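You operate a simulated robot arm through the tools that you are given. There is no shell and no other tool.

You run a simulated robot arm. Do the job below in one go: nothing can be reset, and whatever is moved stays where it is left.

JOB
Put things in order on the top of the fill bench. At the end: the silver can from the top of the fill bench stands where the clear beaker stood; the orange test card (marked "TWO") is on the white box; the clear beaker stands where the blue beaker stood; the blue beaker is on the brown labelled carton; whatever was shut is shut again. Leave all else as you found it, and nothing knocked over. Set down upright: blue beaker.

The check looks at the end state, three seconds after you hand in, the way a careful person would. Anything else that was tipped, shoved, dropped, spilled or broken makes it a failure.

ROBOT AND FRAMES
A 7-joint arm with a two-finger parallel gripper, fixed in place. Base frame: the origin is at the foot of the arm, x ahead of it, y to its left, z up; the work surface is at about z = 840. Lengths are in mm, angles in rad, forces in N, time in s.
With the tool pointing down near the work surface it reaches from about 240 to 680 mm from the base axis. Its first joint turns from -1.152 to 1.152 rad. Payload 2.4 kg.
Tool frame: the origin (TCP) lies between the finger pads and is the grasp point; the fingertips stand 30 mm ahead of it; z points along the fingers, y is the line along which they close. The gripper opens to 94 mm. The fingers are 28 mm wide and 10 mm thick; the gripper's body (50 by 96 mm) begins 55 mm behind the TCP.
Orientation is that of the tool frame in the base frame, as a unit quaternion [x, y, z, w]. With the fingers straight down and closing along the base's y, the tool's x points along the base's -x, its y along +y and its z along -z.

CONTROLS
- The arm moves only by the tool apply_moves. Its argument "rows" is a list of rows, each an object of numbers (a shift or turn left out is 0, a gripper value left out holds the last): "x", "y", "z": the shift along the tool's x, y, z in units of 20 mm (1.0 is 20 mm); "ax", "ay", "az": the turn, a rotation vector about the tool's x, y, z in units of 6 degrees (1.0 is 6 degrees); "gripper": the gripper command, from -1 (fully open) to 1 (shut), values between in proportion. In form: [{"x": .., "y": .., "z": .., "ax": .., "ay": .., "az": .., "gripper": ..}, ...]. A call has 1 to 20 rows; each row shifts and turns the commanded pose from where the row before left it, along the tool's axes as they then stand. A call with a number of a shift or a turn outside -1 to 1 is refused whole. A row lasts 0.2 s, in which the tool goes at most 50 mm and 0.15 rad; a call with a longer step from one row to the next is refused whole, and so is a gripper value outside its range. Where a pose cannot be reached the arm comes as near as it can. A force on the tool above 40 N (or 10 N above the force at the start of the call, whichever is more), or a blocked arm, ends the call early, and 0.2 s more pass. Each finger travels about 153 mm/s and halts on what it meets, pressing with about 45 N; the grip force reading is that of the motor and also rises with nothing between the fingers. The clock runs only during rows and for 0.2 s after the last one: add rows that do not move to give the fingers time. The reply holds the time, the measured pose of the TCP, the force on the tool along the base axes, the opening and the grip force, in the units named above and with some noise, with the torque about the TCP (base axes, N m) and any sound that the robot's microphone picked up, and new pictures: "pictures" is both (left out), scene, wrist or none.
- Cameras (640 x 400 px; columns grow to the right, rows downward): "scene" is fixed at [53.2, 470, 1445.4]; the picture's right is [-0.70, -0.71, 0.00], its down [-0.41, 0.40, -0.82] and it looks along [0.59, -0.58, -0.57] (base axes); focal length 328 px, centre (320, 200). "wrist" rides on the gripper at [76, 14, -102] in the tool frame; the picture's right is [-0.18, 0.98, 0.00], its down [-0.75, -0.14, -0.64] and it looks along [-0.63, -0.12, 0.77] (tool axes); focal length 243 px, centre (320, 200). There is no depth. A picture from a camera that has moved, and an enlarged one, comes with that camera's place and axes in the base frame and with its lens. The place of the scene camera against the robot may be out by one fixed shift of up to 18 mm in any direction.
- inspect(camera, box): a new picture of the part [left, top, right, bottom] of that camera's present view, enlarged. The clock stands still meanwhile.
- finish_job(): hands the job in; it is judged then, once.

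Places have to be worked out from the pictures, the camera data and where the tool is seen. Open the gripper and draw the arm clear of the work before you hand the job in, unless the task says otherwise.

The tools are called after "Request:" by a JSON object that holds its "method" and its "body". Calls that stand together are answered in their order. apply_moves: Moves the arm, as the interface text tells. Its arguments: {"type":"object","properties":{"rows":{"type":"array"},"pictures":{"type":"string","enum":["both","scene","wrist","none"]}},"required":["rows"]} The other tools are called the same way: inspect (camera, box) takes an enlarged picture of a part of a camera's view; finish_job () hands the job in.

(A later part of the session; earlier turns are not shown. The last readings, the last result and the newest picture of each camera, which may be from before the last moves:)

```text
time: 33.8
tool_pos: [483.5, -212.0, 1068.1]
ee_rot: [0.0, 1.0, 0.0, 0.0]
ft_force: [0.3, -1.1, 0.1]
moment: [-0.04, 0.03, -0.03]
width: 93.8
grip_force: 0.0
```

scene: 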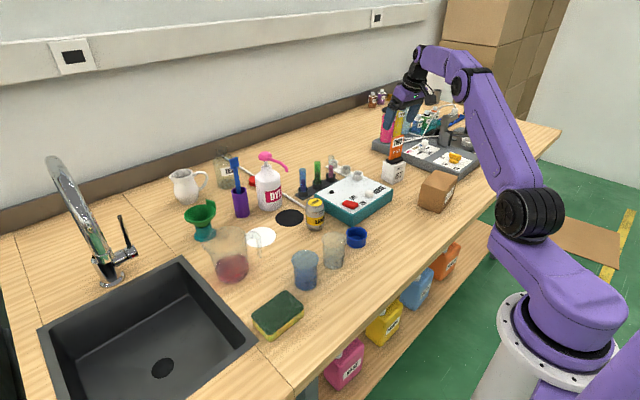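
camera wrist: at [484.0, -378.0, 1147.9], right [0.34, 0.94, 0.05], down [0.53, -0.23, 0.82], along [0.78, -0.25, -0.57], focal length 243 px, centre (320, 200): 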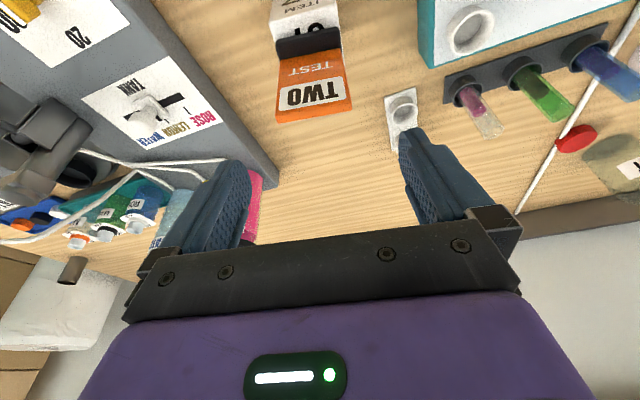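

Tool is upright. Moving to above the blue beaker at z ≈ 1000 with the opening set to about 78 mm so the fingers clear the clear beaker and the sponge.

Request:
{"method": "apply_moves", "body": {"rows": [{"x": 0.1125, "y": 0.953, "z": 0.1, "gripper": -0.66}, {"x": 0.1125, "y": 0.953, "z": 0.1}, {"x": 0.1125, "y": 0.953, "z": 0.1}, {"x": 0.1125, "y": 0.953, "z": 0.1}, {"x": 0.1125, "y": 0.953, "z": 0.1}, {"x": 0.1125, "y": 0.953, "z": 0.1}, {"x": 0.1125, "y": 0.953, "z": 0.1}, {"x": 0.1125, "y": 0.953, "z": 0.1}, {"x": 0.1125, "y": 0.953, "z": 0.1}, {"x": 0.1125, "y": 0.953, "z": 0.1}, {"x": 0.1125, "y": 0.953, "z": 0.2}, {"x": 0.1125, "y": 0.953, "z": 0.2}, {"x": 0.1125, "y": 0.953, "z": 0.3}, {"x": 0.1125, "y": 0.953, "z": 0.3}, {"x": 0.1125, "y": 0.953, "z": 0.3}, {"x": 0.1125, "y": 0.953, "z": 0.3}, {"x": 0.1125, "y": 0.953, "z": 0.4}, {"x": 0.1125, "y": 0.953, "z": 0.4}, {}], "pictures": "both"}}

Request:
{"method": "inspect", "body": {"camera": "wrist", "box": [230, 50, 410, 200]}}

```text
time: 37.8
tool_pos: [443.0, 132.4, 1001.9]
ee_rot: [0.0, 1.0, 0.0, 0.0]
ft_force: [-0.1, 0.2, 0.2]
moment: [0.01, 0.06, 0.01]
width: 78.2
grip_force: 0.1
camera wrist: at [367.3, 145.7, 1104.1], right [0.18, 0.98, 0.0], down [0.75, -0.14, 0.64], along [0.63, -0.12, -0.77], focal length 243 px, centre (320, 200)
```

scene: 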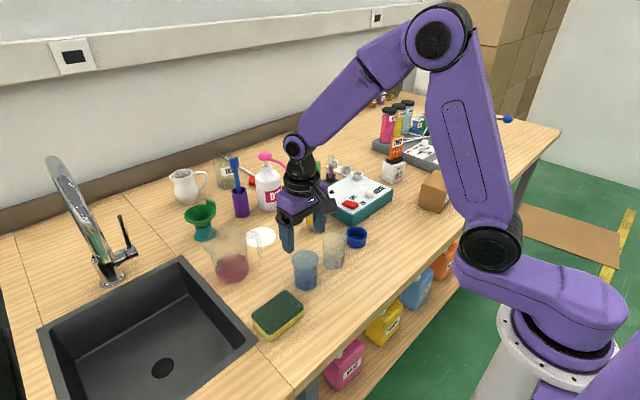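
wrist: 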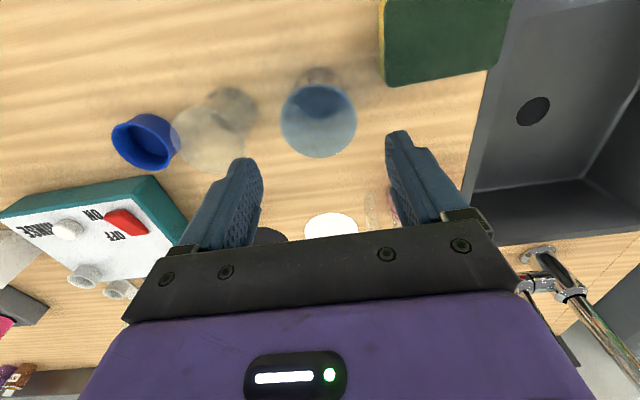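

```text
2.67 times, centred on (320, 125) of wrist
camera zoom: at [367.3, 145.7, 1104.1], right [0.18, 0.98, 0.0], down [0.75, -0.14, 0.64], along [0.63, -0.12, -0.77], focal length 647 px, centre (320, 400)
```

zoom: 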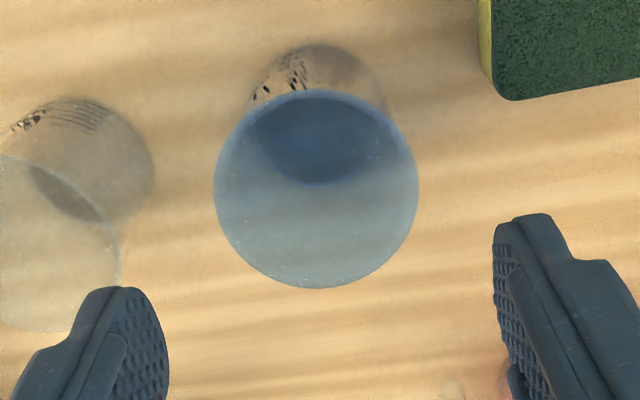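

Blue beaker rim centre measured at (443,130.7). I correct y by -1.7 mm and descend to TCP z ≈ 900 with fingers either side of the rim.

Request:
{"method": "apply_moves", "body": {"rows": [{"y": -0.085, "z": 0.2, "gripper": -0.66}, {"z": 0.7}, {"z": 0.7}, {"z": 0.7}, {"z": 0.7}, {"z": 0.7}, {"z": 0.7}, {"z": 0.7}, {}], "pictures": "both"}}

Request:
{"method": "inspect", "body": {"camera": "wrist", "box": [220, 80, 420, 260]}}

Request:
{"method": "inspect", "body": {"camera": "scene", "box": [250, 190, 370, 310]}}

```text
time: 39.8
tool_pos: [444.7, 128.3, 898.7]
ee_rot: [0.0, 1.0, 0.0, 0.0]
ft_force: [0.0, -1.0, -0.3]
moment: [0.02, -0.01, 0.0]
width: 78.0
grip_force: 0.1
camera wrist: at [367.6, 142.8, 1000.8], right [0.18, 0.98, 0.0], down [0.75, -0.14, 0.64], along [0.63, -0.12, -0.77], focal length 243 px, centre (320, 200)
```

scene: 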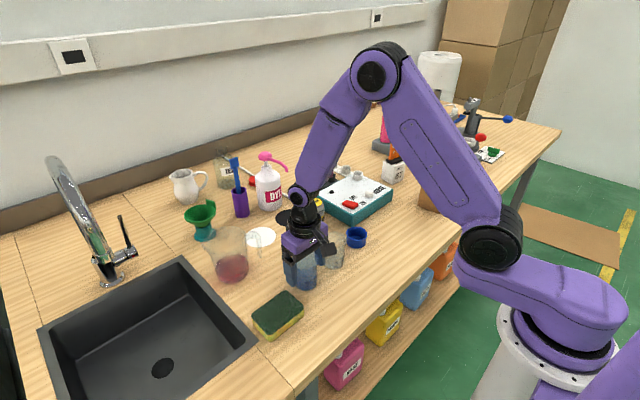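
wrist: 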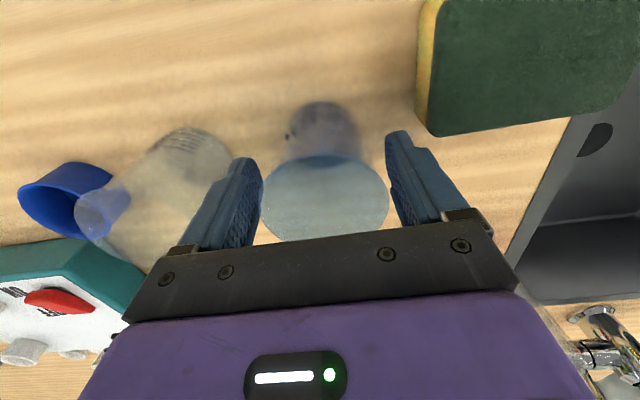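

```text
2.22 times, centred on (320, 170) of wrist
camera zoom: at [367.6, 142.8, 1000.8], right [0.18, 0.98, 0.0], down [0.75, -0.14, 0.64], along [0.63, -0.12, -0.77], focal length 539 px, centre (320, 267)
```

zoom: 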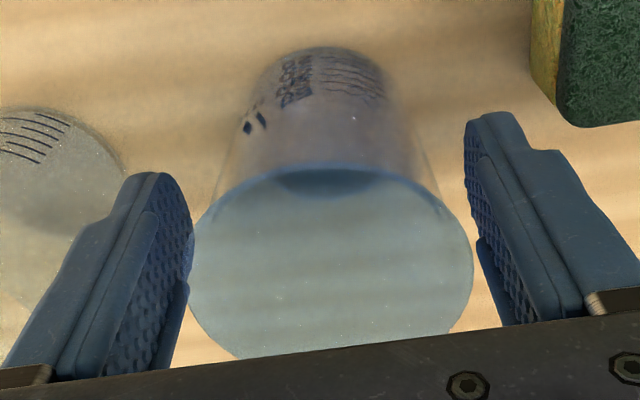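

```text
3.33 times, centred on (310, 250) of scene
camera zoom: at [53.2, 470.0, 1445.4], right [-0.7, -0.71, 0.0], down [-0.41, 0.4, -0.82], along [0.59, -0.58, -0.57], focal length 1093 px, centre (353, 33)
```

zoom: 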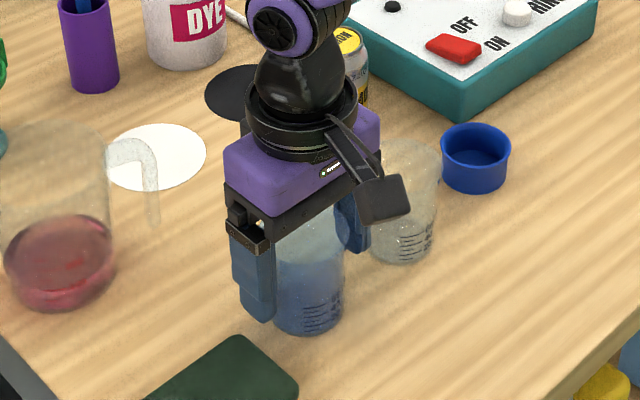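

The image shows the rim about 3 mm toward +y and -x of the tool axis. I correct that, then close on the beaker.

Request:
{"method": "apply_moves", "body": {"rows": [{"x": 0.12, "y": 0.14, "gripper": -0.66}, {}, {"gripper": -0.4}, {"gripper": -0.2}, {"gripper": 0.0}, {"gripper": 0.1}, {"gripper": 0.1}], "pictures": "both"}}

Request:
{"method": "inspect", "body": {"camera": "wrist", "box": [220, 80, 420, 260]}}

```text
time: 41.4
tool_pos: [441.4, 132.4, 898.5]
ee_rot: [0.0, 1.0, 0.0, 0.0]
ft_force: [-0.2, -0.1, 0.3]
moment: [0.0, 0.0, -0.01]
width: 60.8
grip_force: 45.0
camera wrist: at [365.3, 146.2, 1000.4], right [0.18, 0.98, 0.0], down [0.75, -0.14, 0.64], along [0.63, -0.12, -0.77], focal length 243 px, centre (320, 200)
```

scene: 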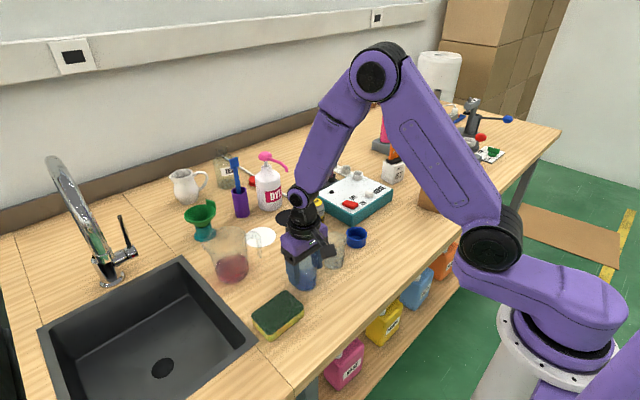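
wrist: 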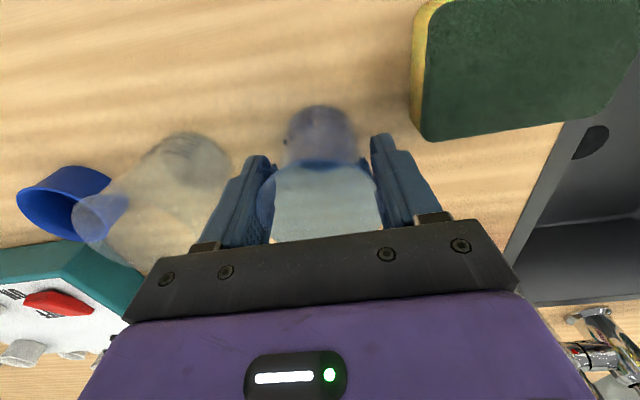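

```text
2.22 times, centred on (320, 170) of wrist
camera zoom: at [365.3, 146.2, 1000.4], right [0.18, 0.98, 0.0], down [0.75, -0.14, 0.64], along [0.63, -0.12, -0.77], focal length 539 px, centre (320, 267)
```

zoom: 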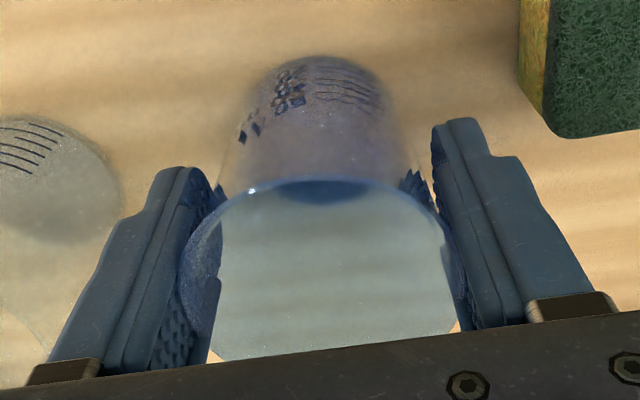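

Gripped at 60.8 mm. Lifting the blue beaker straight up, slowly at first.

Request:
{"method": "apply_moves", "body": {"rows": [{"z": -0.2, "gripper": 0.1}, {"z": -0.3}, {"z": -0.4}, {"z": -0.6}, {"z": -0.8}, {"z": -0.8}, {"z": -0.8}, {"z": -0.8}, {"z": -0.8}, {"z": -0.8}, {"z": -0.5}, {}], "pictures": "both"}}

Request:
{"method": "inspect", "body": {"camera": "scene", "box": [250, 160, 370, 300]}}

Request:
{"method": "inspect", "body": {"camera": "wrist", "box": [220, 80, 420, 260]}}

```text
time: 44.0
tool_pos: [442.0, 133.1, 1035.1]
ee_rot: [0.0, 1.0, 0.0, 0.0]
ft_force: [0.4, -0.1, -0.7]
moment: [-0.02, 0.0, -0.03]
width: 60.8
grip_force: 45.1
camera wrist: at [365.1, 147.4, 1136.9], right [0.18, 0.98, 0.0], down [0.75, -0.14, 0.64], along [0.63, -0.12, -0.77], focal length 243 px, centre (320, 200)
```

scene: 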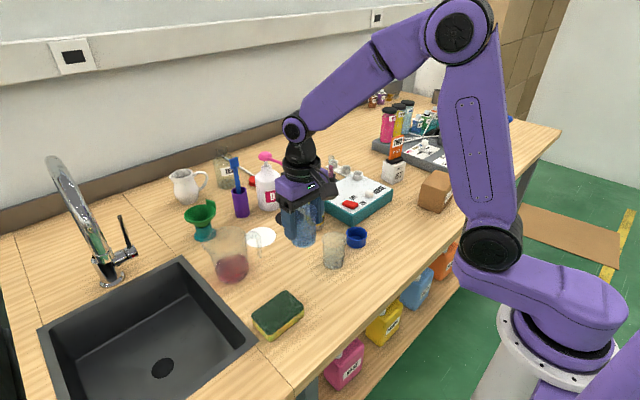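
wrist: 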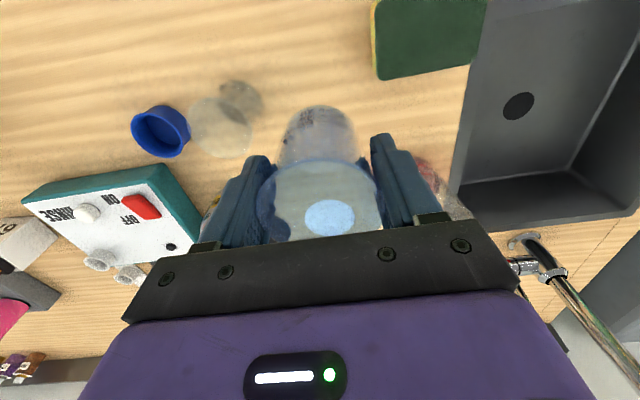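

```text
2.86 times, centred on (310, 230) of scene
camera zoom: at [53.2, 470.0, 1445.4], right [-0.7, -0.71, 0.0], down [-0.41, 0.4, -0.82], along [0.59, -0.58, -0.57], focal length 937 px, centre (349, 114)
```

zoom: 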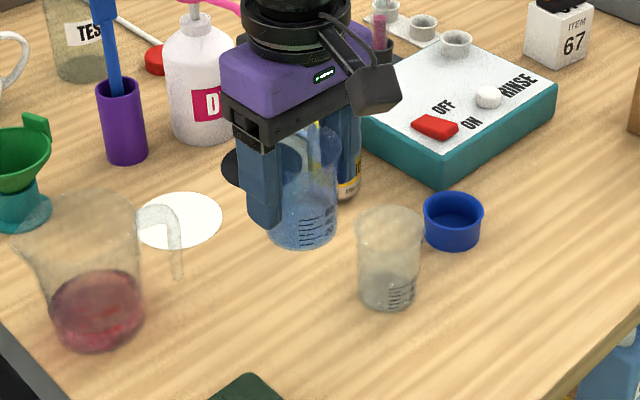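

```text
2.22 times, centred on (320, 170) of wrist
camera zoom: at [365.1, 147.4, 1136.9], right [0.18, 0.98, 0.0], down [0.75, -0.14, 0.64], along [0.63, -0.12, -0.77], focal length 539 px, centre (320, 267)
```

zoom: 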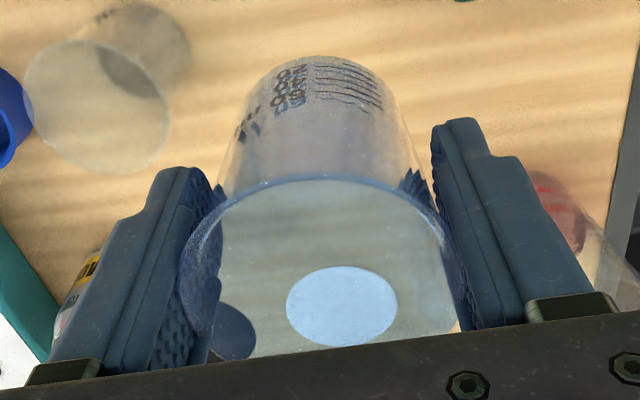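

The beaker hangs upright and steady. Carrying it toward the carton at z ≈ 1035.

Request:
{"method": "apply_moves", "body": {"rows": [{"x": 0.0772, "y": -0.5, "gripper": 0.1}, {"x": 0.0772, "y": -0.8}, {"x": 0.0772, "y": -0.965}, {"x": 0.0772, "y": -0.965}, {"x": 0.0772, "y": -0.965}, {"x": 0.0772, "y": -0.965}, {"x": 0.0772, "y": -0.965}, {"x": 0.0772, "y": -0.965}, {"x": 0.0772, "y": -0.965}, {"x": 0.0772, "y": -0.965}, {"x": 0.0772, "y": -0.965}, {"x": 0.0772, "y": -0.965}, {"x": 0.0772, "y": -0.965}, {"x": 0.0772, "y": -0.965}, {"x": 0.0772, "y": -0.965}, {"x": 0.0772, "y": -0.965}, {"x": 0.0772, "y": -0.965}, {"x": 0.0772, "y": -0.965}, {}], "pictures": "none"}}

```text
time: 48.0
tool_pos: [416.5, -202.4, 1034.4]
ee_rot: [0.0, 1.0, 0.0, 0.0]
ft_force: [0.4, -0.8, 0.4]
moment: [0.0, 0.01, 0.0]
width: 60.6
grip_force: 45.6
```

Holding steady at 60.6 mm. Remaining ≈ (-16,-186) to the carton centre.

Request:
{"method": "apply_moves", "body": {"rows": [{"x": 0.08, "y": -0.932, "gripper": 0.1}, {"x": 0.08, "y": -0.932}, {"x": 0.08, "y": -0.932}, {"x": 0.08, "y": -0.932}, {"x": 0.08, "y": -0.932}, {"x": 0.08, "y": -0.932}, {"x": 0.08, "y": -0.932}, {"x": 0.08, "y": -0.932}, {"x": 0.08, "y": -0.932}, {"x": 0.08, "y": -0.932}, {}, {}], "pictures": "both"}}

Request:
{"method": "inspect", "body": {"camera": "wrist", "box": [200, 30, 440, 260]}}

Request:
{"method": "inspect", "body": {"camera": "scene", "box": [380, 90, 480, 230]}}

```text
time: 50.6
tool_pos: [398.7, -387.5, 1033.9]
ee_rot: [0.0, 1.0, 0.001, 0.0]
ft_force: [0.4, -0.8, -1.3]
moment: [-0.01, -0.01, -0.01]
width: 60.8
grip_force: 45.4
camera wrist: at [322.6, -373.8, 1136.7], right [0.18, 0.98, 0.0], down [0.75, -0.14, 0.64], along [0.63, -0.12, -0.77], focal length 243 px, centre (320, 200)
```

scene: 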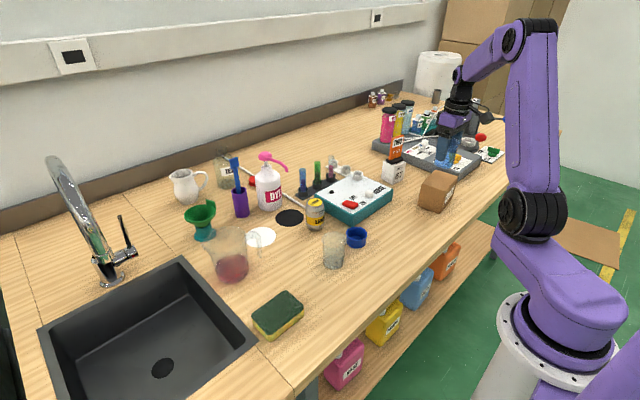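
wrist: 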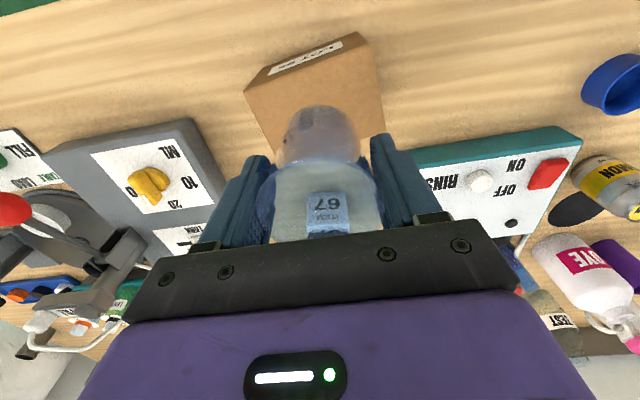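

```text
1.74 times, centred on (320, 145) of wrist
camera zoom: at [322.6, -373.8, 1136.7], right [0.18, 0.98, 0.0], down [0.75, -0.14, 0.64], along [0.63, -0.12, -0.77], focal length 422 px, centre (320, 296)
```

zoom: 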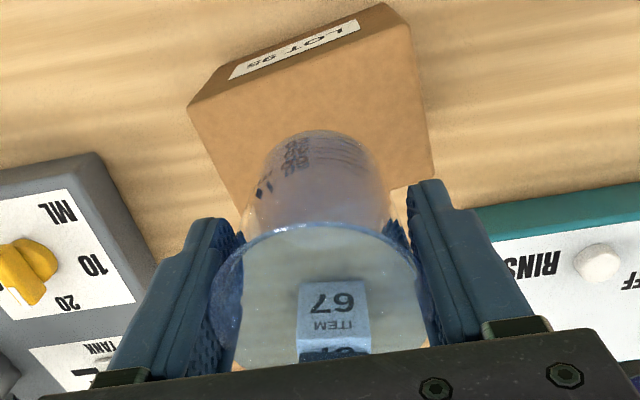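

```text
2.86 times, centred on (430, 160) of scene
camera zoom: at [53.2, 470.0, 1445.4], right [-0.7, -0.71, 0.0], down [-0.41, 0.4, -0.82], along [0.59, -0.58, -0.57], focal length 937 px, centre (6, 314)
```

zoom: 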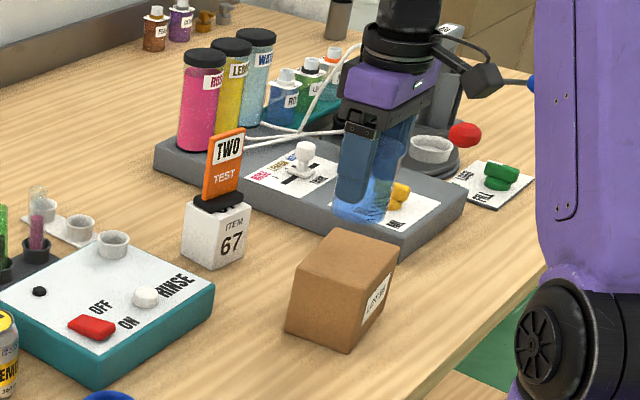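

Over the carton. Lowering to about 5 mm above the expected contact (TCP z ≈ 986).

Request:
{"method": "apply_moves", "body": {"rows": [{"x": -0.075, "y": -0.065, "z": 0.6, "gripper": 0.1}, {"z": 0.6}, {"z": 0.6}, {"z": 0.4}, {"z": 0.2}, {}], "pictures": "both"}}

Request:
{"method": "inspect", "body": {"camera": "wrist", "box": [200, 30, 440, 260]}}

Request:
{"method": "inspect", "body": {"camera": "scene", "box": [400, 110, 480, 230]}}

```text
time: 52.0
tool_pos: [401.6, -390.1, 986.4]
ee_rot: [0.0, 1.0, 0.001, 0.0]
ft_force: [-0.6, -0.1, -0.4]
moment: [-0.02, 0.02, 0.01]
width: 60.4
grip_force: 45.3
camera wrist: at [323.9, -375.3, 1088.0], right [0.18, 0.98, 0.0], down [0.75, -0.14, 0.64], along [0.63, -0.12, -0.77], focal length 243 px, centre (320, 200)
```

scene: 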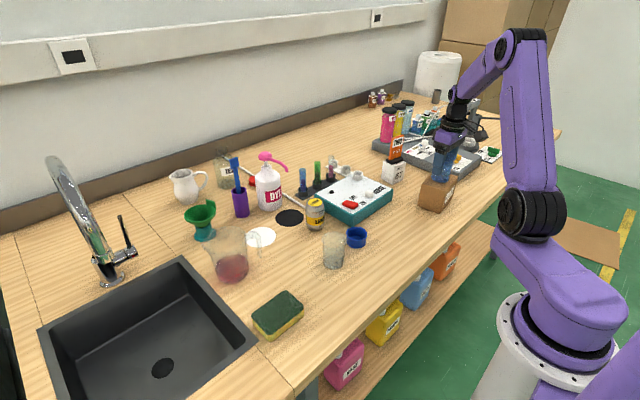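
wrist: 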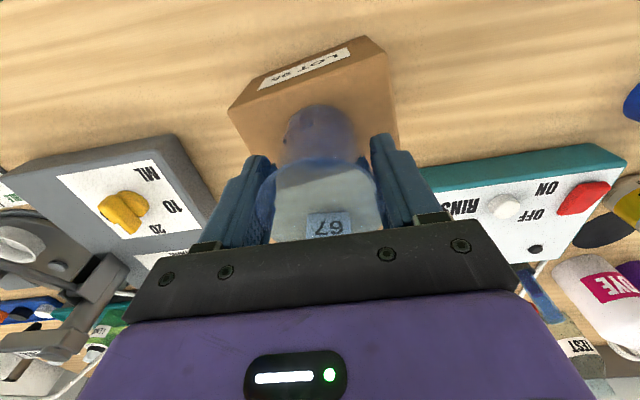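

```text
1.74 times, centred on (320, 145) of wrist
camera zoom: at [323.9, -375.3, 1088.0], right [0.18, 0.98, 0.0], down [0.75, -0.14, 0.64], along [0.63, -0.12, -0.77], focal length 422 px, centre (320, 296)
```

zoom: 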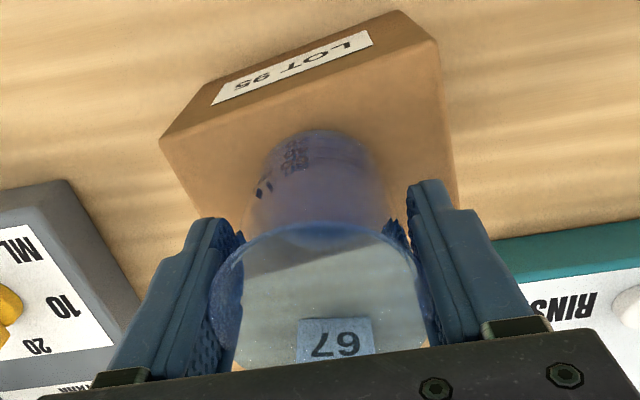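

```text
3.33 times, centred on (440, 170) of scene
camera zoom: at [53.2, 470.0, 1445.4], right [-0.7, -0.71, 0.0], down [-0.41, 0.4, -0.82], along [0.59, -0.58, -0.57], focal length 1093 px, centre (-80, 300)
```

zoom: 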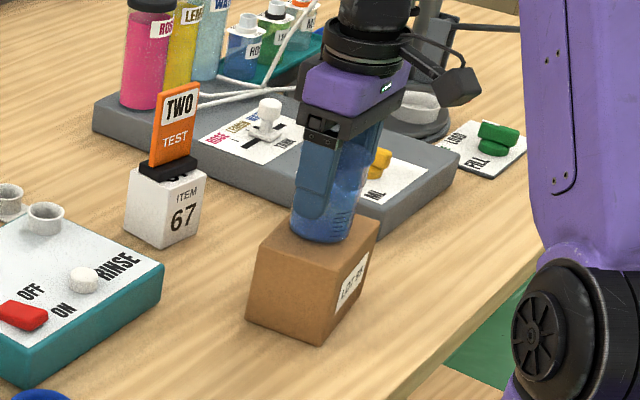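

Well centred over the carton. Lowering in 1 mm steps watching the vertical force.

Request:
{"method": "apply_moves", "body": {"rows": [{"z": 0.05, "gripper": 0.1}, {"z": 0.05}, {"z": 0.05}, {}], "pictures": "none"}}

```text
time: 53.0
tool_pos: [399.9, -389.9, 983.0]
ee_rot: [0.001, 1.0, 0.0, -0.001]
ft_force: [0.5, 0.0, -0.5]
moment: [0.01, -0.01, 0.0]
width: 60.5
grip_force: 45.0
```

No contact yet at z = 983. Continuing down by another 1.5 mm.

Request:
{"method": "apply_moves", "body": {"rows": [{"z": 0.04, "gripper": 0.1}, {"z": 0.035}, {}], "pictures": "none"}}

```text
time: 53.8
tool_pos: [399.9, -389.1, 983.4]
ee_rot: [0.0, 1.0, -0.001, 0.002]
ft_force: [-1.8, 1.9, 21.9]
moment: [0.2, 0.2, 0.02]
width: 60.8
grip_force: 44.9
```

Firm contact now (22 N). I ease up half a millimetre, then open the gripper.

Request:
{"method": "apply_moves", "body": {"rows": [{"z": -0.03, "gripper": 0.1}, {}], "pictures": "wrist"}}

```text
time: 54.4
tool_pos: [401.5, -390.4, 982.3]
ee_rot: [0.0, 1.0, -0.001, 0.002]
ft_force: [4.6, -2.2, 16.6]
moment: [-0.05, -0.15, 0.02]
width: 60.6
grip_force: 45.2
camera wrist: at [324.0, -375.3, 1084.4], right [0.18, 0.98, 0.0], down [0.75, -0.14, 0.64], along [0.63, -0.12, -0.76], focal length 243 px, centre (320, 200)
```

wrist: 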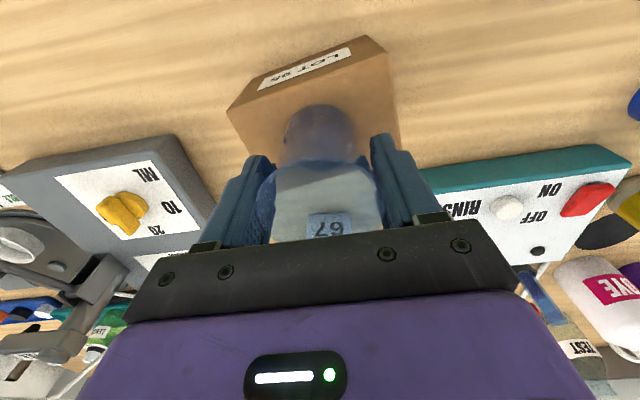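

Still 16.6 N; easing up a little more before release.

Request:
{"method": "apply_moves", "body": {"rows": [{"z": -0.03, "gripper": 0.1}, {}], "pictures": "none"}}

```text
time: 55.0
tool_pos: [399.8, -390.3, 982.9]
ee_rot: [0.0, 1.0, 0.0, 0.001]
ft_force: [4.2, -3.4, 12.2]
moment: [-0.2, -0.18, 0.0]
width: 60.8
grip_force: 44.8
```

Request:
{"method": "apply_moves", "body": {"rows": [{"z": -0.04, "gripper": 0.1}, {}], "pictures": "none"}}

```text
time: 55.6
tool_pos: [400.1, -389.5, 982.3]
ee_rot: [0.001, 1.0, 0.0, -0.001]
ft_force: [1.8, -0.2, 4.6]
moment: [-0.04, -0.09, 0.0]
width: 60.7
grip_force: 45.0
```

Only a light 4.6 N remains. Releasing to about 80 mm opening and rising straight up.

Request:
{"method": "apply_moves", "body": {"rows": [{"gripper": -0.4}, {"gripper": -0.6}, {"gripper": -0.75}, {"gripper": -0.75}, {"z": -0.3}, {"z": -0.6}, {"z": -0.9}, {"z": -0.9}, {"z": -0.9}, {"z": -0.9}, {}], "pictures": "both"}}

Request:
{"method": "inspect", "body": {"camera": "scene", "box": [380, 110, 480, 230]}}

Request:
{"method": "inspect", "body": {"camera": "wrist", "box": [220, 0, 420, 200]}}

```text
time: 58.0
tool_pos: [400.0, -389.1, 1074.5]
ee_rot: [0.0, 1.0, 0.0, 0.001]
ft_force: [0.3, 0.4, 0.3]
moment: [-0.01, -0.01, -0.01]
width: 82.2
grip_force: 0.0
camera wrist: at [323.1, -375.2, 1176.2], right [0.18, 0.98, 0.0], down [0.75, -0.14, 0.64], along [0.63, -0.12, -0.77], focal length 243 px, centre (320, 200)
```

scene: 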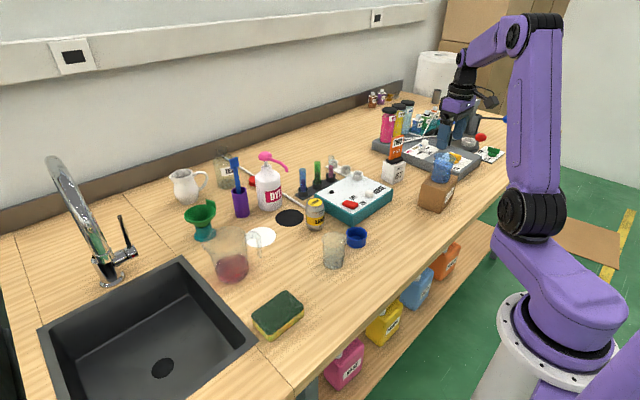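
wrist: 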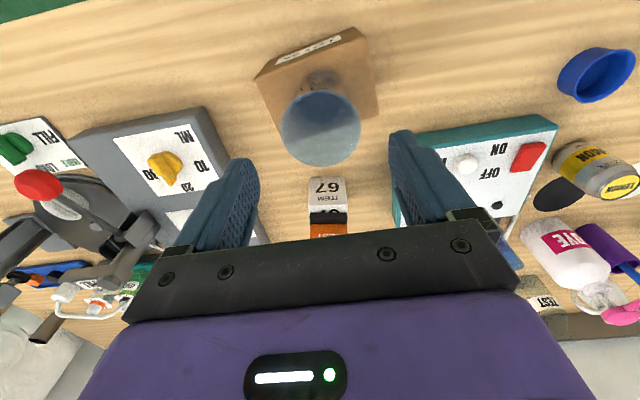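

```text
3.33 times, centred on (430, 170) of scene
camera zoom: at [53.2, 470.0, 1445.4], right [-0.7, -0.71, 0.0], down [-0.41, 0.4, -0.82], along [0.59, -0.58, -0.57], focal length 1093 px, centre (-47, 300)
```

zoom: 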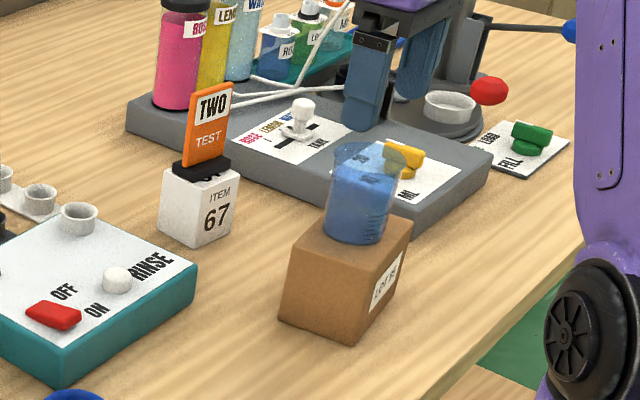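

```text
2.00 times, centred on (320, 100) of wrist
camera zoom: at [323.1, -375.2, 1176.2], right [0.18, 0.98, 0.0], down [0.75, -0.14, 0.64], along [0.63, -0.12, -0.77], focal length 485 px, centre (320, 400)
```

zoom: 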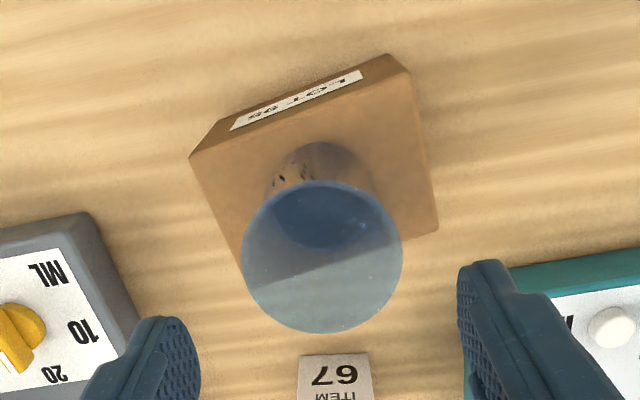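

The blue beaker stands upright and centred on the carton. Moving now to the clear beaker near (444,34.5).

Request:
{"method": "apply_moves", "body": {"rows": [{"y": 1, "gripper": -0.66}, {"y": 1}, {"y": 1}, {"y": 1}, {"y": 1}, {"y": 1}, {"y": 1}, {"x": -0.16, "y": 1}, {"x": -0.16, "y": 1}, {"x": -0.16, "y": 1}, {"x": -0.16, "y": 1}, {"x": -0.16, "y": 1}, {"x": -0.16, "y": 1}, {"x": -0.16, "y": 1, "z": 0.2}, {"x": -0.16, "y": 1, "z": 0.4}, {"x": -0.16, "y": 1, "z": 0.4}, {"x": -0.16, "y": 1, "z": 0.5}, {"x": -0.16, "y": 1, "z": 0.5}, {"x": -0.16, "y": 1, "z": 0.5}, {"x": -0.16, "y": 1, "z": 0.5}], "pictures": "none"}}

Request:
{"method": "apply_moves", "body": {"rows": [{"y": 0.8, "z": 0.4, "gripper": -0.66}, {"y": 0.4, "z": 0.3}, {}], "pictures": "both"}}

Request:
{"method": "inspect", "body": {"camera": "wrist", "box": [220, 50, 420, 200]}}

```text
time: 62.2
tool_pos: [443.5, 11.4, 1014.7]
ee_rot: [-0.001, 1.0, 0.0, 0.0]
ft_force: [-0.7, 0.5, 0.6]
moment: [0.04, 0.01, 0.01]
width: 78.2
grip_force: 0.1
```

```text
time: 63.0
tool_pos: [441.0, 35.6, 1000.3]
ee_rot: [0.0, 1.0, 0.0, 0.0]
ft_force: [-0.6, 0.4, 0.3]
moment: [0.03, -0.01, -0.03]
width: 78.0
grip_force: 0.2
camera wrist: at [365.0, 49.5, 1102.3], right [0.18, 0.98, 0.0], down [0.75, -0.14, 0.64], along [0.63, -0.12, -0.77], focal length 243 px, centre (320, 200)
```

scene: 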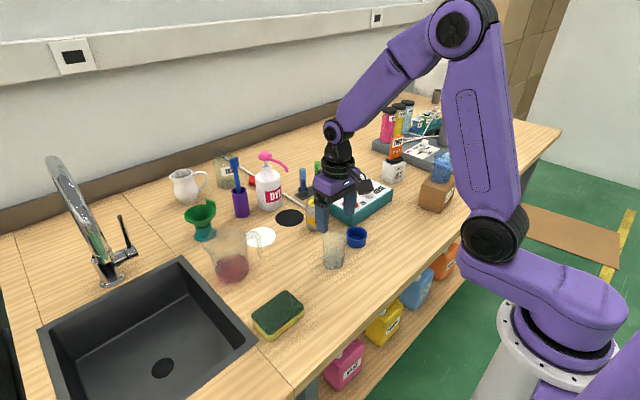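
wrist: 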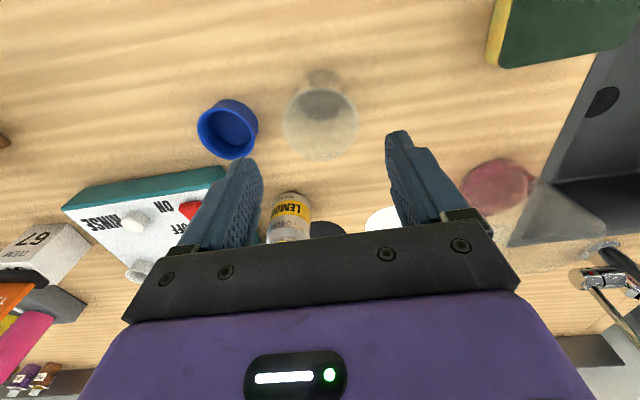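

```text
2.67 times, centred on (320, 125) of wrist
camera zoom: at [365.0, 49.5, 1102.3], right [0.18, 0.98, 0.0], down [0.75, -0.14, 0.64], along [0.63, -0.12, -0.77], focal length 647 px, centre (320, 400)
```

zoom: 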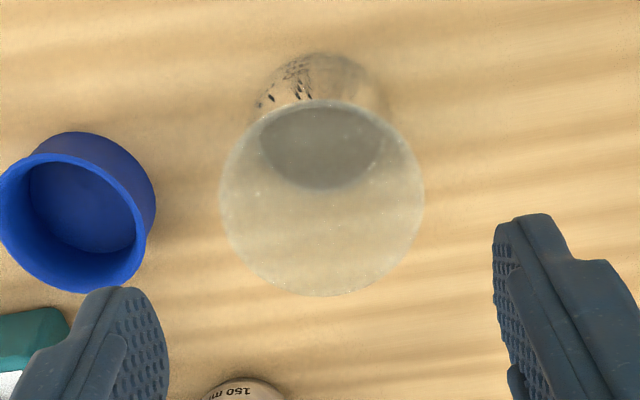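

Clear beaker rim is within 2 mm of the tool axis (beaker at ≈ (443,35)). Descending to TCP z ≈ 899 with the fingers either side.

Request:
{"method": "apply_moves", "body": {"rows": [{"x": -0.08, "z": 0.2, "gripper": -0.66}, {"z": 0.7}, {"z": 0.7}, {"z": 0.7}, {"z": 0.7}, {"z": 0.7}, {"z": 0.7}, {"z": 0.66}, {}], "pictures": "both"}}

Request:
{"method": "inspect", "body": {"camera": "wrist", "box": [220, 80, 420, 260]}}

```text
time: 65.0
tool_pos: [442.9, 34.0, 899.3]
ee_rot: [0.0, 1.0, 0.0, 0.0]
ft_force: [-0.2, -0.4, -0.4]
moment: [-0.02, 0.02, 0.02]
width: 77.8
grip_force: 0.0
camera wrist: at [365.9, 48.5, 1000.4], right [0.18, 0.98, 0.0], down [0.75, -0.14, 0.64], along [0.63, -0.12, -0.77], focal length 243 px, centre (320, 200)
```

scene: 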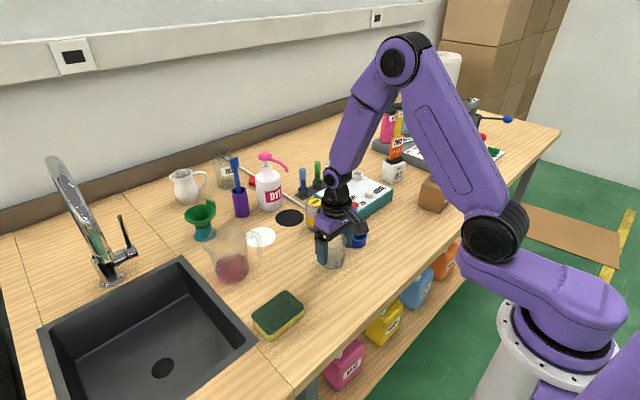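
wrist: 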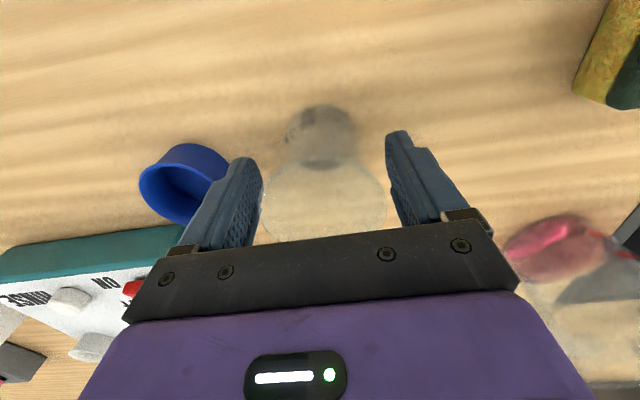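

```text
2.22 times, centred on (320, 170) of wrist
camera zoom: at [365.9, 48.5, 1000.4], right [0.18, 0.98, 0.0], down [0.75, -0.14, 0.64], along [0.63, -0.12, -0.77], focal length 539 px, centre (320, 267)
```

zoom: 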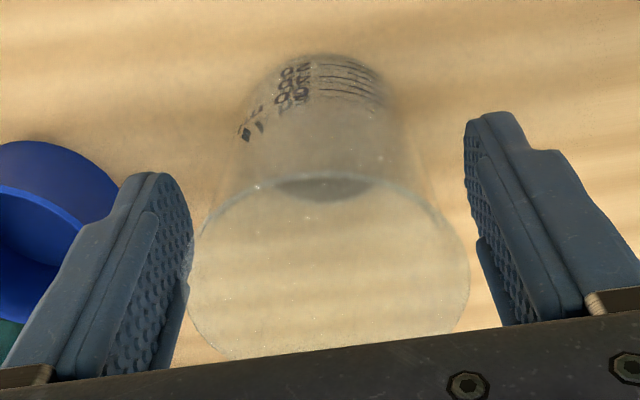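

The rim sits ~2 mm toward +y and ~1 mm toward -x of centre. Correcting, then closing gently.

Request:
{"method": "apply_moves", "body": {"rows": [{"x": 0.06, "y": 0.11, "gripper": -0.66}, {}, {"gripper": -0.4}, {"gripper": -0.2}, {"gripper": 0.0}, {"gripper": 0.1}, {"gripper": 0.1}], "pictures": "wrist"}}

Request:
{"method": "inspect", "body": {"camera": "wrist", "box": [220, 80, 420, 260]}}

```text
time: 66.6
tool_pos: [441.1, 35.3, 898.5]
ee_rot: [0.0, 1.0, 0.0, -0.001]
ft_force: [0.4, -0.1, 0.6]
moment: [0.02, 0.01, 0.0]
width: 60.7
grip_force: 44.9
camera wrist: at [365.4, 50.6, 1000.6], right [0.18, 0.98, 0.0], down [0.75, -0.14, 0.64], along [0.63, -0.12, -0.77], focal length 243 px, centre (320, 200)
```

wrist: 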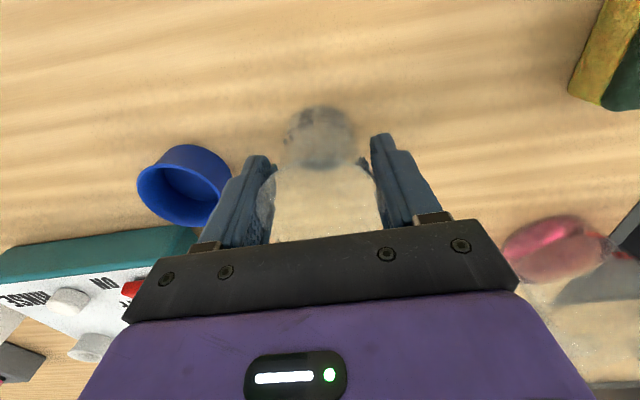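

```text
2.22 times, centred on (320, 170) of wrist
camera zoom: at [365.4, 50.6, 1000.6], right [0.18, 0.98, 0.0], down [0.75, -0.14, 0.64], along [0.63, -0.12, -0.77], focal length 539 px, centre (320, 267)
```

zoom: 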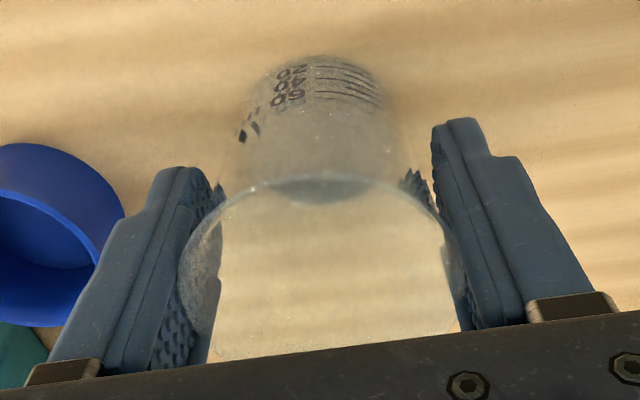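

Clear beaker gripped at 60.7 mm, seated like the blue one was. Lifting 50 mm and moving +96.7 mm in y to the blue beaker's old spot.

Request:
{"method": "apply_moves", "body": {"rows": [{"z": -0.2, "gripper": 0.1}, {"z": -0.4}, {"z": -0.6}, {"z": -0.7}, {"z": -0.6}, {}, {"y": 0.5}, {"y": 0.8}, {"y": 0.8}, {"y": 0.8}, {"y": 0.8}, {"y": 0.7}, {"y": 0.435}, {}, {}], "pictures": "both"}}

Request:
{"method": "inspect", "body": {"camera": "scene", "box": [240, 180, 370, 310]}}

```text
time: 69.8
tool_pos: [442.2, 133.7, 949.3]
ee_rot: [0.0, 1.0, 0.0, 0.0]
ft_force: [1.0, 0.1, -0.6]
moment: [-0.01, -0.02, -0.01]
width: 60.8
grip_force: 45.3
camera wrist: at [365.7, 147.9, 1051.3], right [0.18, 0.98, 0.0], down [0.75, -0.14, 0.64], along [0.63, -0.12, -0.77], focal length 243 px, centre (320, 200)
```

scene: 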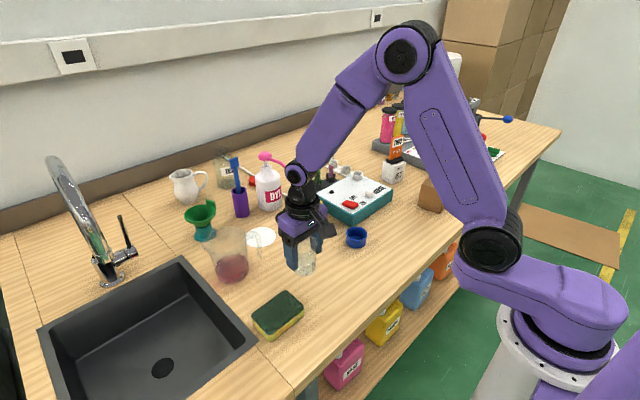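
wrist: 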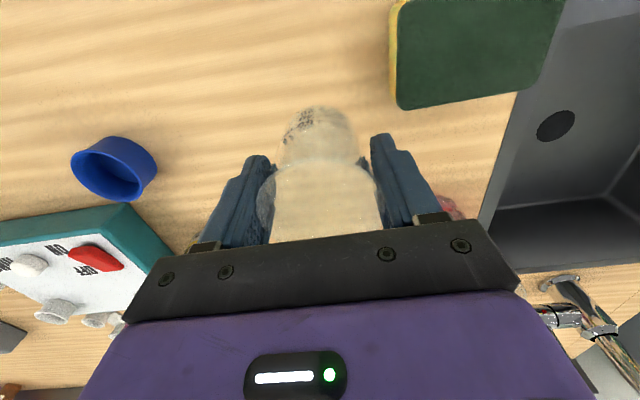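

```text
3.08 times, centred on (305, 245) of scene
camera zoom: at [53.2, 470.0, 1445.4], right [-0.7, -0.71, 0.0], down [-0.41, 0.4, -0.82], along [0.59, -0.58, -0.57], focal length 1009 px, centre (366, 62)
```

zoom: 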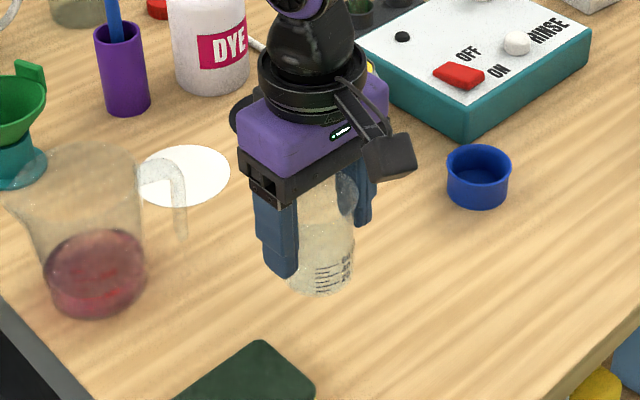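

At the blue beaker's former spot (tool readings match the earlier blue grasp to ~1 mm). Lowering to ~3 mm above the bench.

Request:
{"method": "apply_moves", "body": {"rows": [{"y": -0.03, "z": 0.5, "gripper": 0.1}, {"z": 0.6}, {"z": 0.6}, {"z": 0.4}, {"z": 0.2}, {}], "pictures": "none"}}

Request:
{"method": "apply_moves", "body": {"rows": [{"z": 0.05, "gripper": 0.1}, {"z": 0.05}, {}], "pictures": "none"}}

```text
time: 71.2
tool_pos: [442.5, 132.2, 901.0]
ee_rot: [0.0, 1.0, 0.0, 0.0]
ft_force: [0.3, 0.6, -0.6]
moment: [0.01, 0.02, 0.02]
width: 60.6
grip_force: 45.1
```

```text
time: 72.0
tool_pos: [442.2, 131.4, 899.5]
ee_rot: [0.0, 1.0, 0.0, -0.001]
ft_force: [0.2, 0.5, -0.5]
moment: [0.0, -0.01, 0.01]
width: 60.8
grip_force: 45.1
```

No contact yet at about 899.5; stepping down another millimetre at a time.

Request:
{"method": "apply_moves", "body": {"rows": [{"z": 0.04, "gripper": 0.1}, {}], "pictures": "none"}}

```text
time: 72.6
tool_pos: [442.8, 132.4, 899.9]
ee_rot: [0.0, 1.0, 0.0, 0.0]
ft_force: [0.8, 0.7, 0.1]
moment: [-0.04, -0.03, 0.0]
width: 60.6
grip_force: 45.1
```

Request:
{"method": "apply_moves", "body": {"rows": [{"z": 0.035, "gripper": 0.1}, {}], "pictures": "none"}}

```text
time: 73.2
tool_pos: [442.3, 131.6, 899.3]
ee_rot: [0.0, 1.0, 0.0, -0.001]
ft_force: [-0.4, -0.1, -0.4]
moment: [0.02, 0.04, -0.02]
width: 60.8
grip_force: 44.8
```

By the tally of commands about 0.5 mm remains. One more small step.

Request:
{"method": "apply_moves", "body": {"rows": [{"z": 0.03, "gripper": 0.1}, {}], "pictures": "none"}}

```text
time: 73.8
tool_pos: [441.3, 132.6, 899.8]
ee_rot: [0.0, 1.0, 0.001, -0.001]
ft_force: [0.4, 0.1, -0.7]
moment: [0.01, 0.01, 0.0]
width: 60.8
grip_force: 45.2
```

Request:
{"method": "apply_moves", "body": {"rows": [{"z": 0.03, "gripper": 0.1}, {}], "pictures": "wrist"}}

Request:
{"method": "inspect", "body": {"camera": "scene", "box": [250, 190, 370, 310]}}

```text
time: 74.4
tool_pos: [442.0, 131.8, 898.9]
ee_rot: [0.0, 1.0, 0.0, 0.001]
ft_force: [-1.2, -0.4, 3.7]
moment: [0.11, 0.08, 0.02]
width: 60.7
grip_force: 44.7
camera wrist: at [365.1, 146.3, 1000.5], right [0.18, 0.98, 0.0], down [0.75, -0.14, 0.64], along [0.63, -0.12, -0.77], focal length 243 px, centre (320, 200)
```

wrist: 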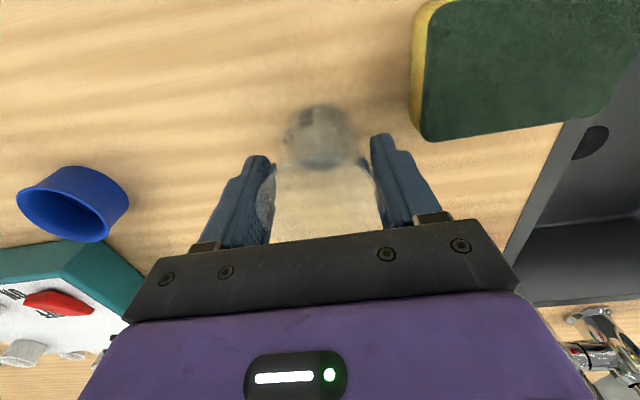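

```text
3.33 times, centred on (310, 250) of scene
camera zoom: at [53.1, 470.0, 1445.4], right [-0.7, -0.71, 0.0], down [-0.41, 0.4, -0.82], along [0.59, -0.58, -0.57], focal length 1093 px, centre (353, 33)
```

zoom: 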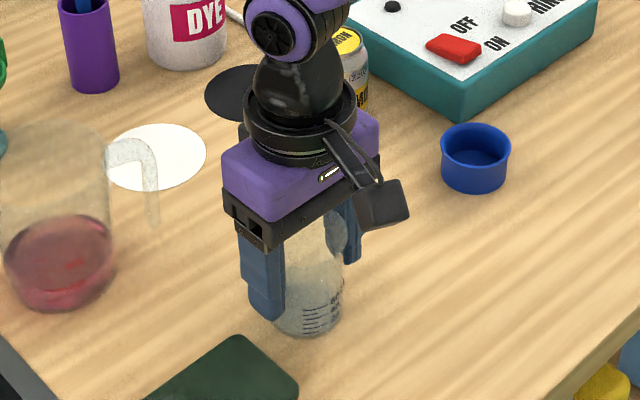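

Light contact (3.7 N), and the base sits exactly where the blue one's did in the same crop. Releasing and rising.

Request:
{"method": "apply_moves", "body": {"rows": [{"gripper": -0.4}, {"gripper": -0.6}, {"gripper": -0.66}, {"gripper": -0.66}, {"z": -0.3}, {"z": -0.6}, {"z": -0.9}, {"z": -0.9}, {"z": -0.9}, {"z": -0.9}, {"z": -0.9}, {}], "pictures": "both"}}

Request:
{"method": "inspect", "body": {"camera": "wrist", "box": [180, 50, 420, 220]}}

```text
time: 77.0
tool_pos: [443.0, 134.2, 1006.2]
ee_rot: [0.0, 1.0, 0.0, 0.0]
ft_force: [0.7, -0.9, -0.5]
moment: [0.02, 0.02, -0.01]
width: 78.0
grip_force: 0.1
camera wrist: at [365.5, 147.7, 1108.5], right [0.18, 0.98, 0.0], down [0.75, -0.14, 0.64], along [0.63, -0.12, -0.77], focal length 243 px, centre (320, 200)
```

scene: 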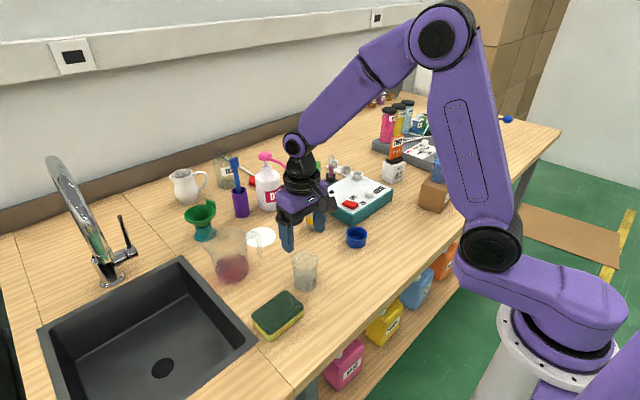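
wrist: 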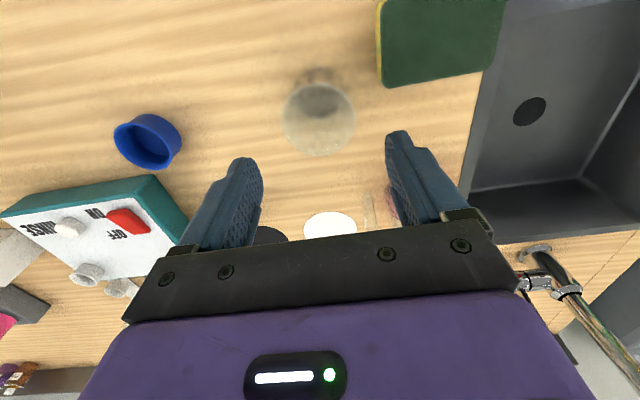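

```text
2.35 times, centred on (300, 135) of wrist
camera zoom: at [365.5, 147.7, 1108.5], right [0.18, 0.98, 0.0], down [0.75, -0.14, 0.64], along [0.63, -0.12, -0.77], focal length 571 px, centre (367, 353)
```

zoom: 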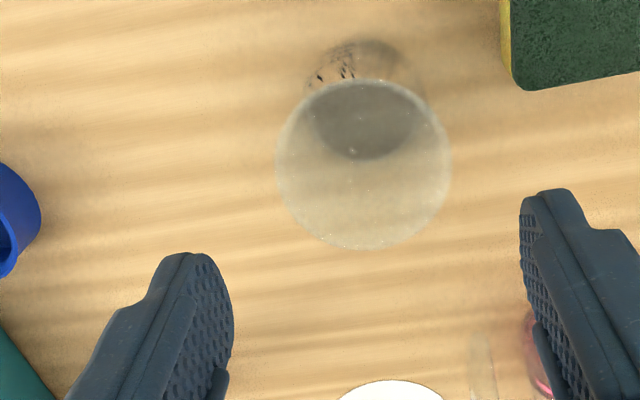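

The clear beaker stands upright where the blue one was. Now I move toward the can for a close look, at z ≈ 1060 with fingers fully open.

Request:
{"method": "apply_moves", "body": {"rows": [{"z": -0.9, "gripper": -0.66}, {"z": -0.9}, {"z": -0.9}, {"x": -0.5, "y": -0.95}, {"x": -0.5, "y": -0.95}, {"x": -0.5, "y": -0.95}, {"x": -0.5, "y": -0.95}, {"x": -0.5, "y": -0.95}, {"x": -0.5, "y": -0.95}, {"x": -0.5, "y": -0.95}, {"x": -0.5, "y": -0.95}, {"x": -0.3, "y": -0.6}, {}], "pictures": "both"}}

Request:
{"method": "inspect", "body": {"camera": "wrist", "box": [200, 50, 440, 230]}}

```text
time: 79.8
tool_pos: [529.7, -33.3, 1059.6]
ee_rot: [0.0, 1.0, 0.0, 0.0]
ft_force: [0.6, -0.1, -0.2]
moment: [0.01, 0.06, 0.02]
width: 78.0
grip_force: 0.1
camera wrist: at [453.5, -18.3, 1162.0], right [0.18, 0.98, 0.0], down [0.75, -0.14, 0.64], along [0.63, -0.12, -0.77], focal length 243 px, centre (320, 200)
```

scene: 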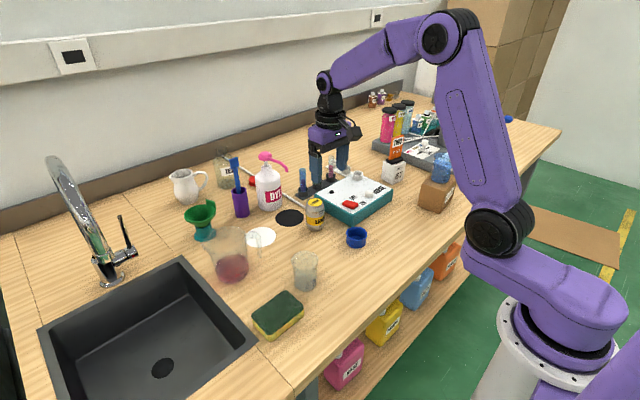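
wrist: 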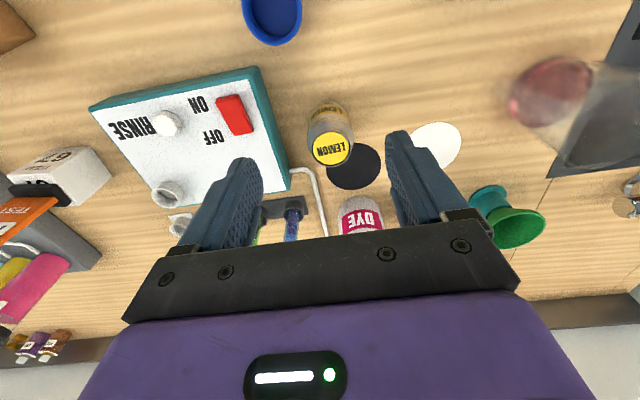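

```text
2.22 times, centred on (320, 140) of wrist
camera zoom: at [453.5, -18.3, 1162.0], right [0.18, 0.98, 0.0], down [0.75, -0.14, 0.64], along [0.63, -0.12, -0.77], focal length 539 px, centre (320, 333)
```

zoom: 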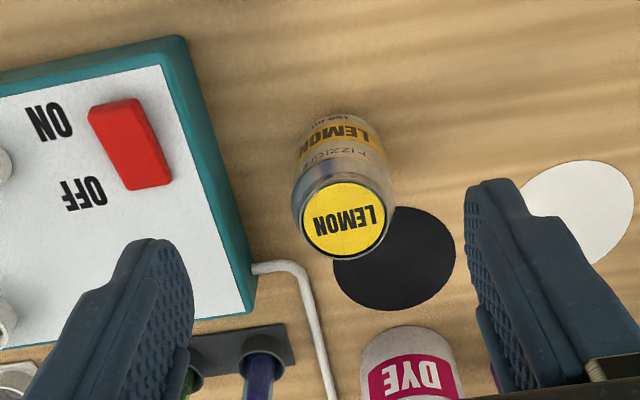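

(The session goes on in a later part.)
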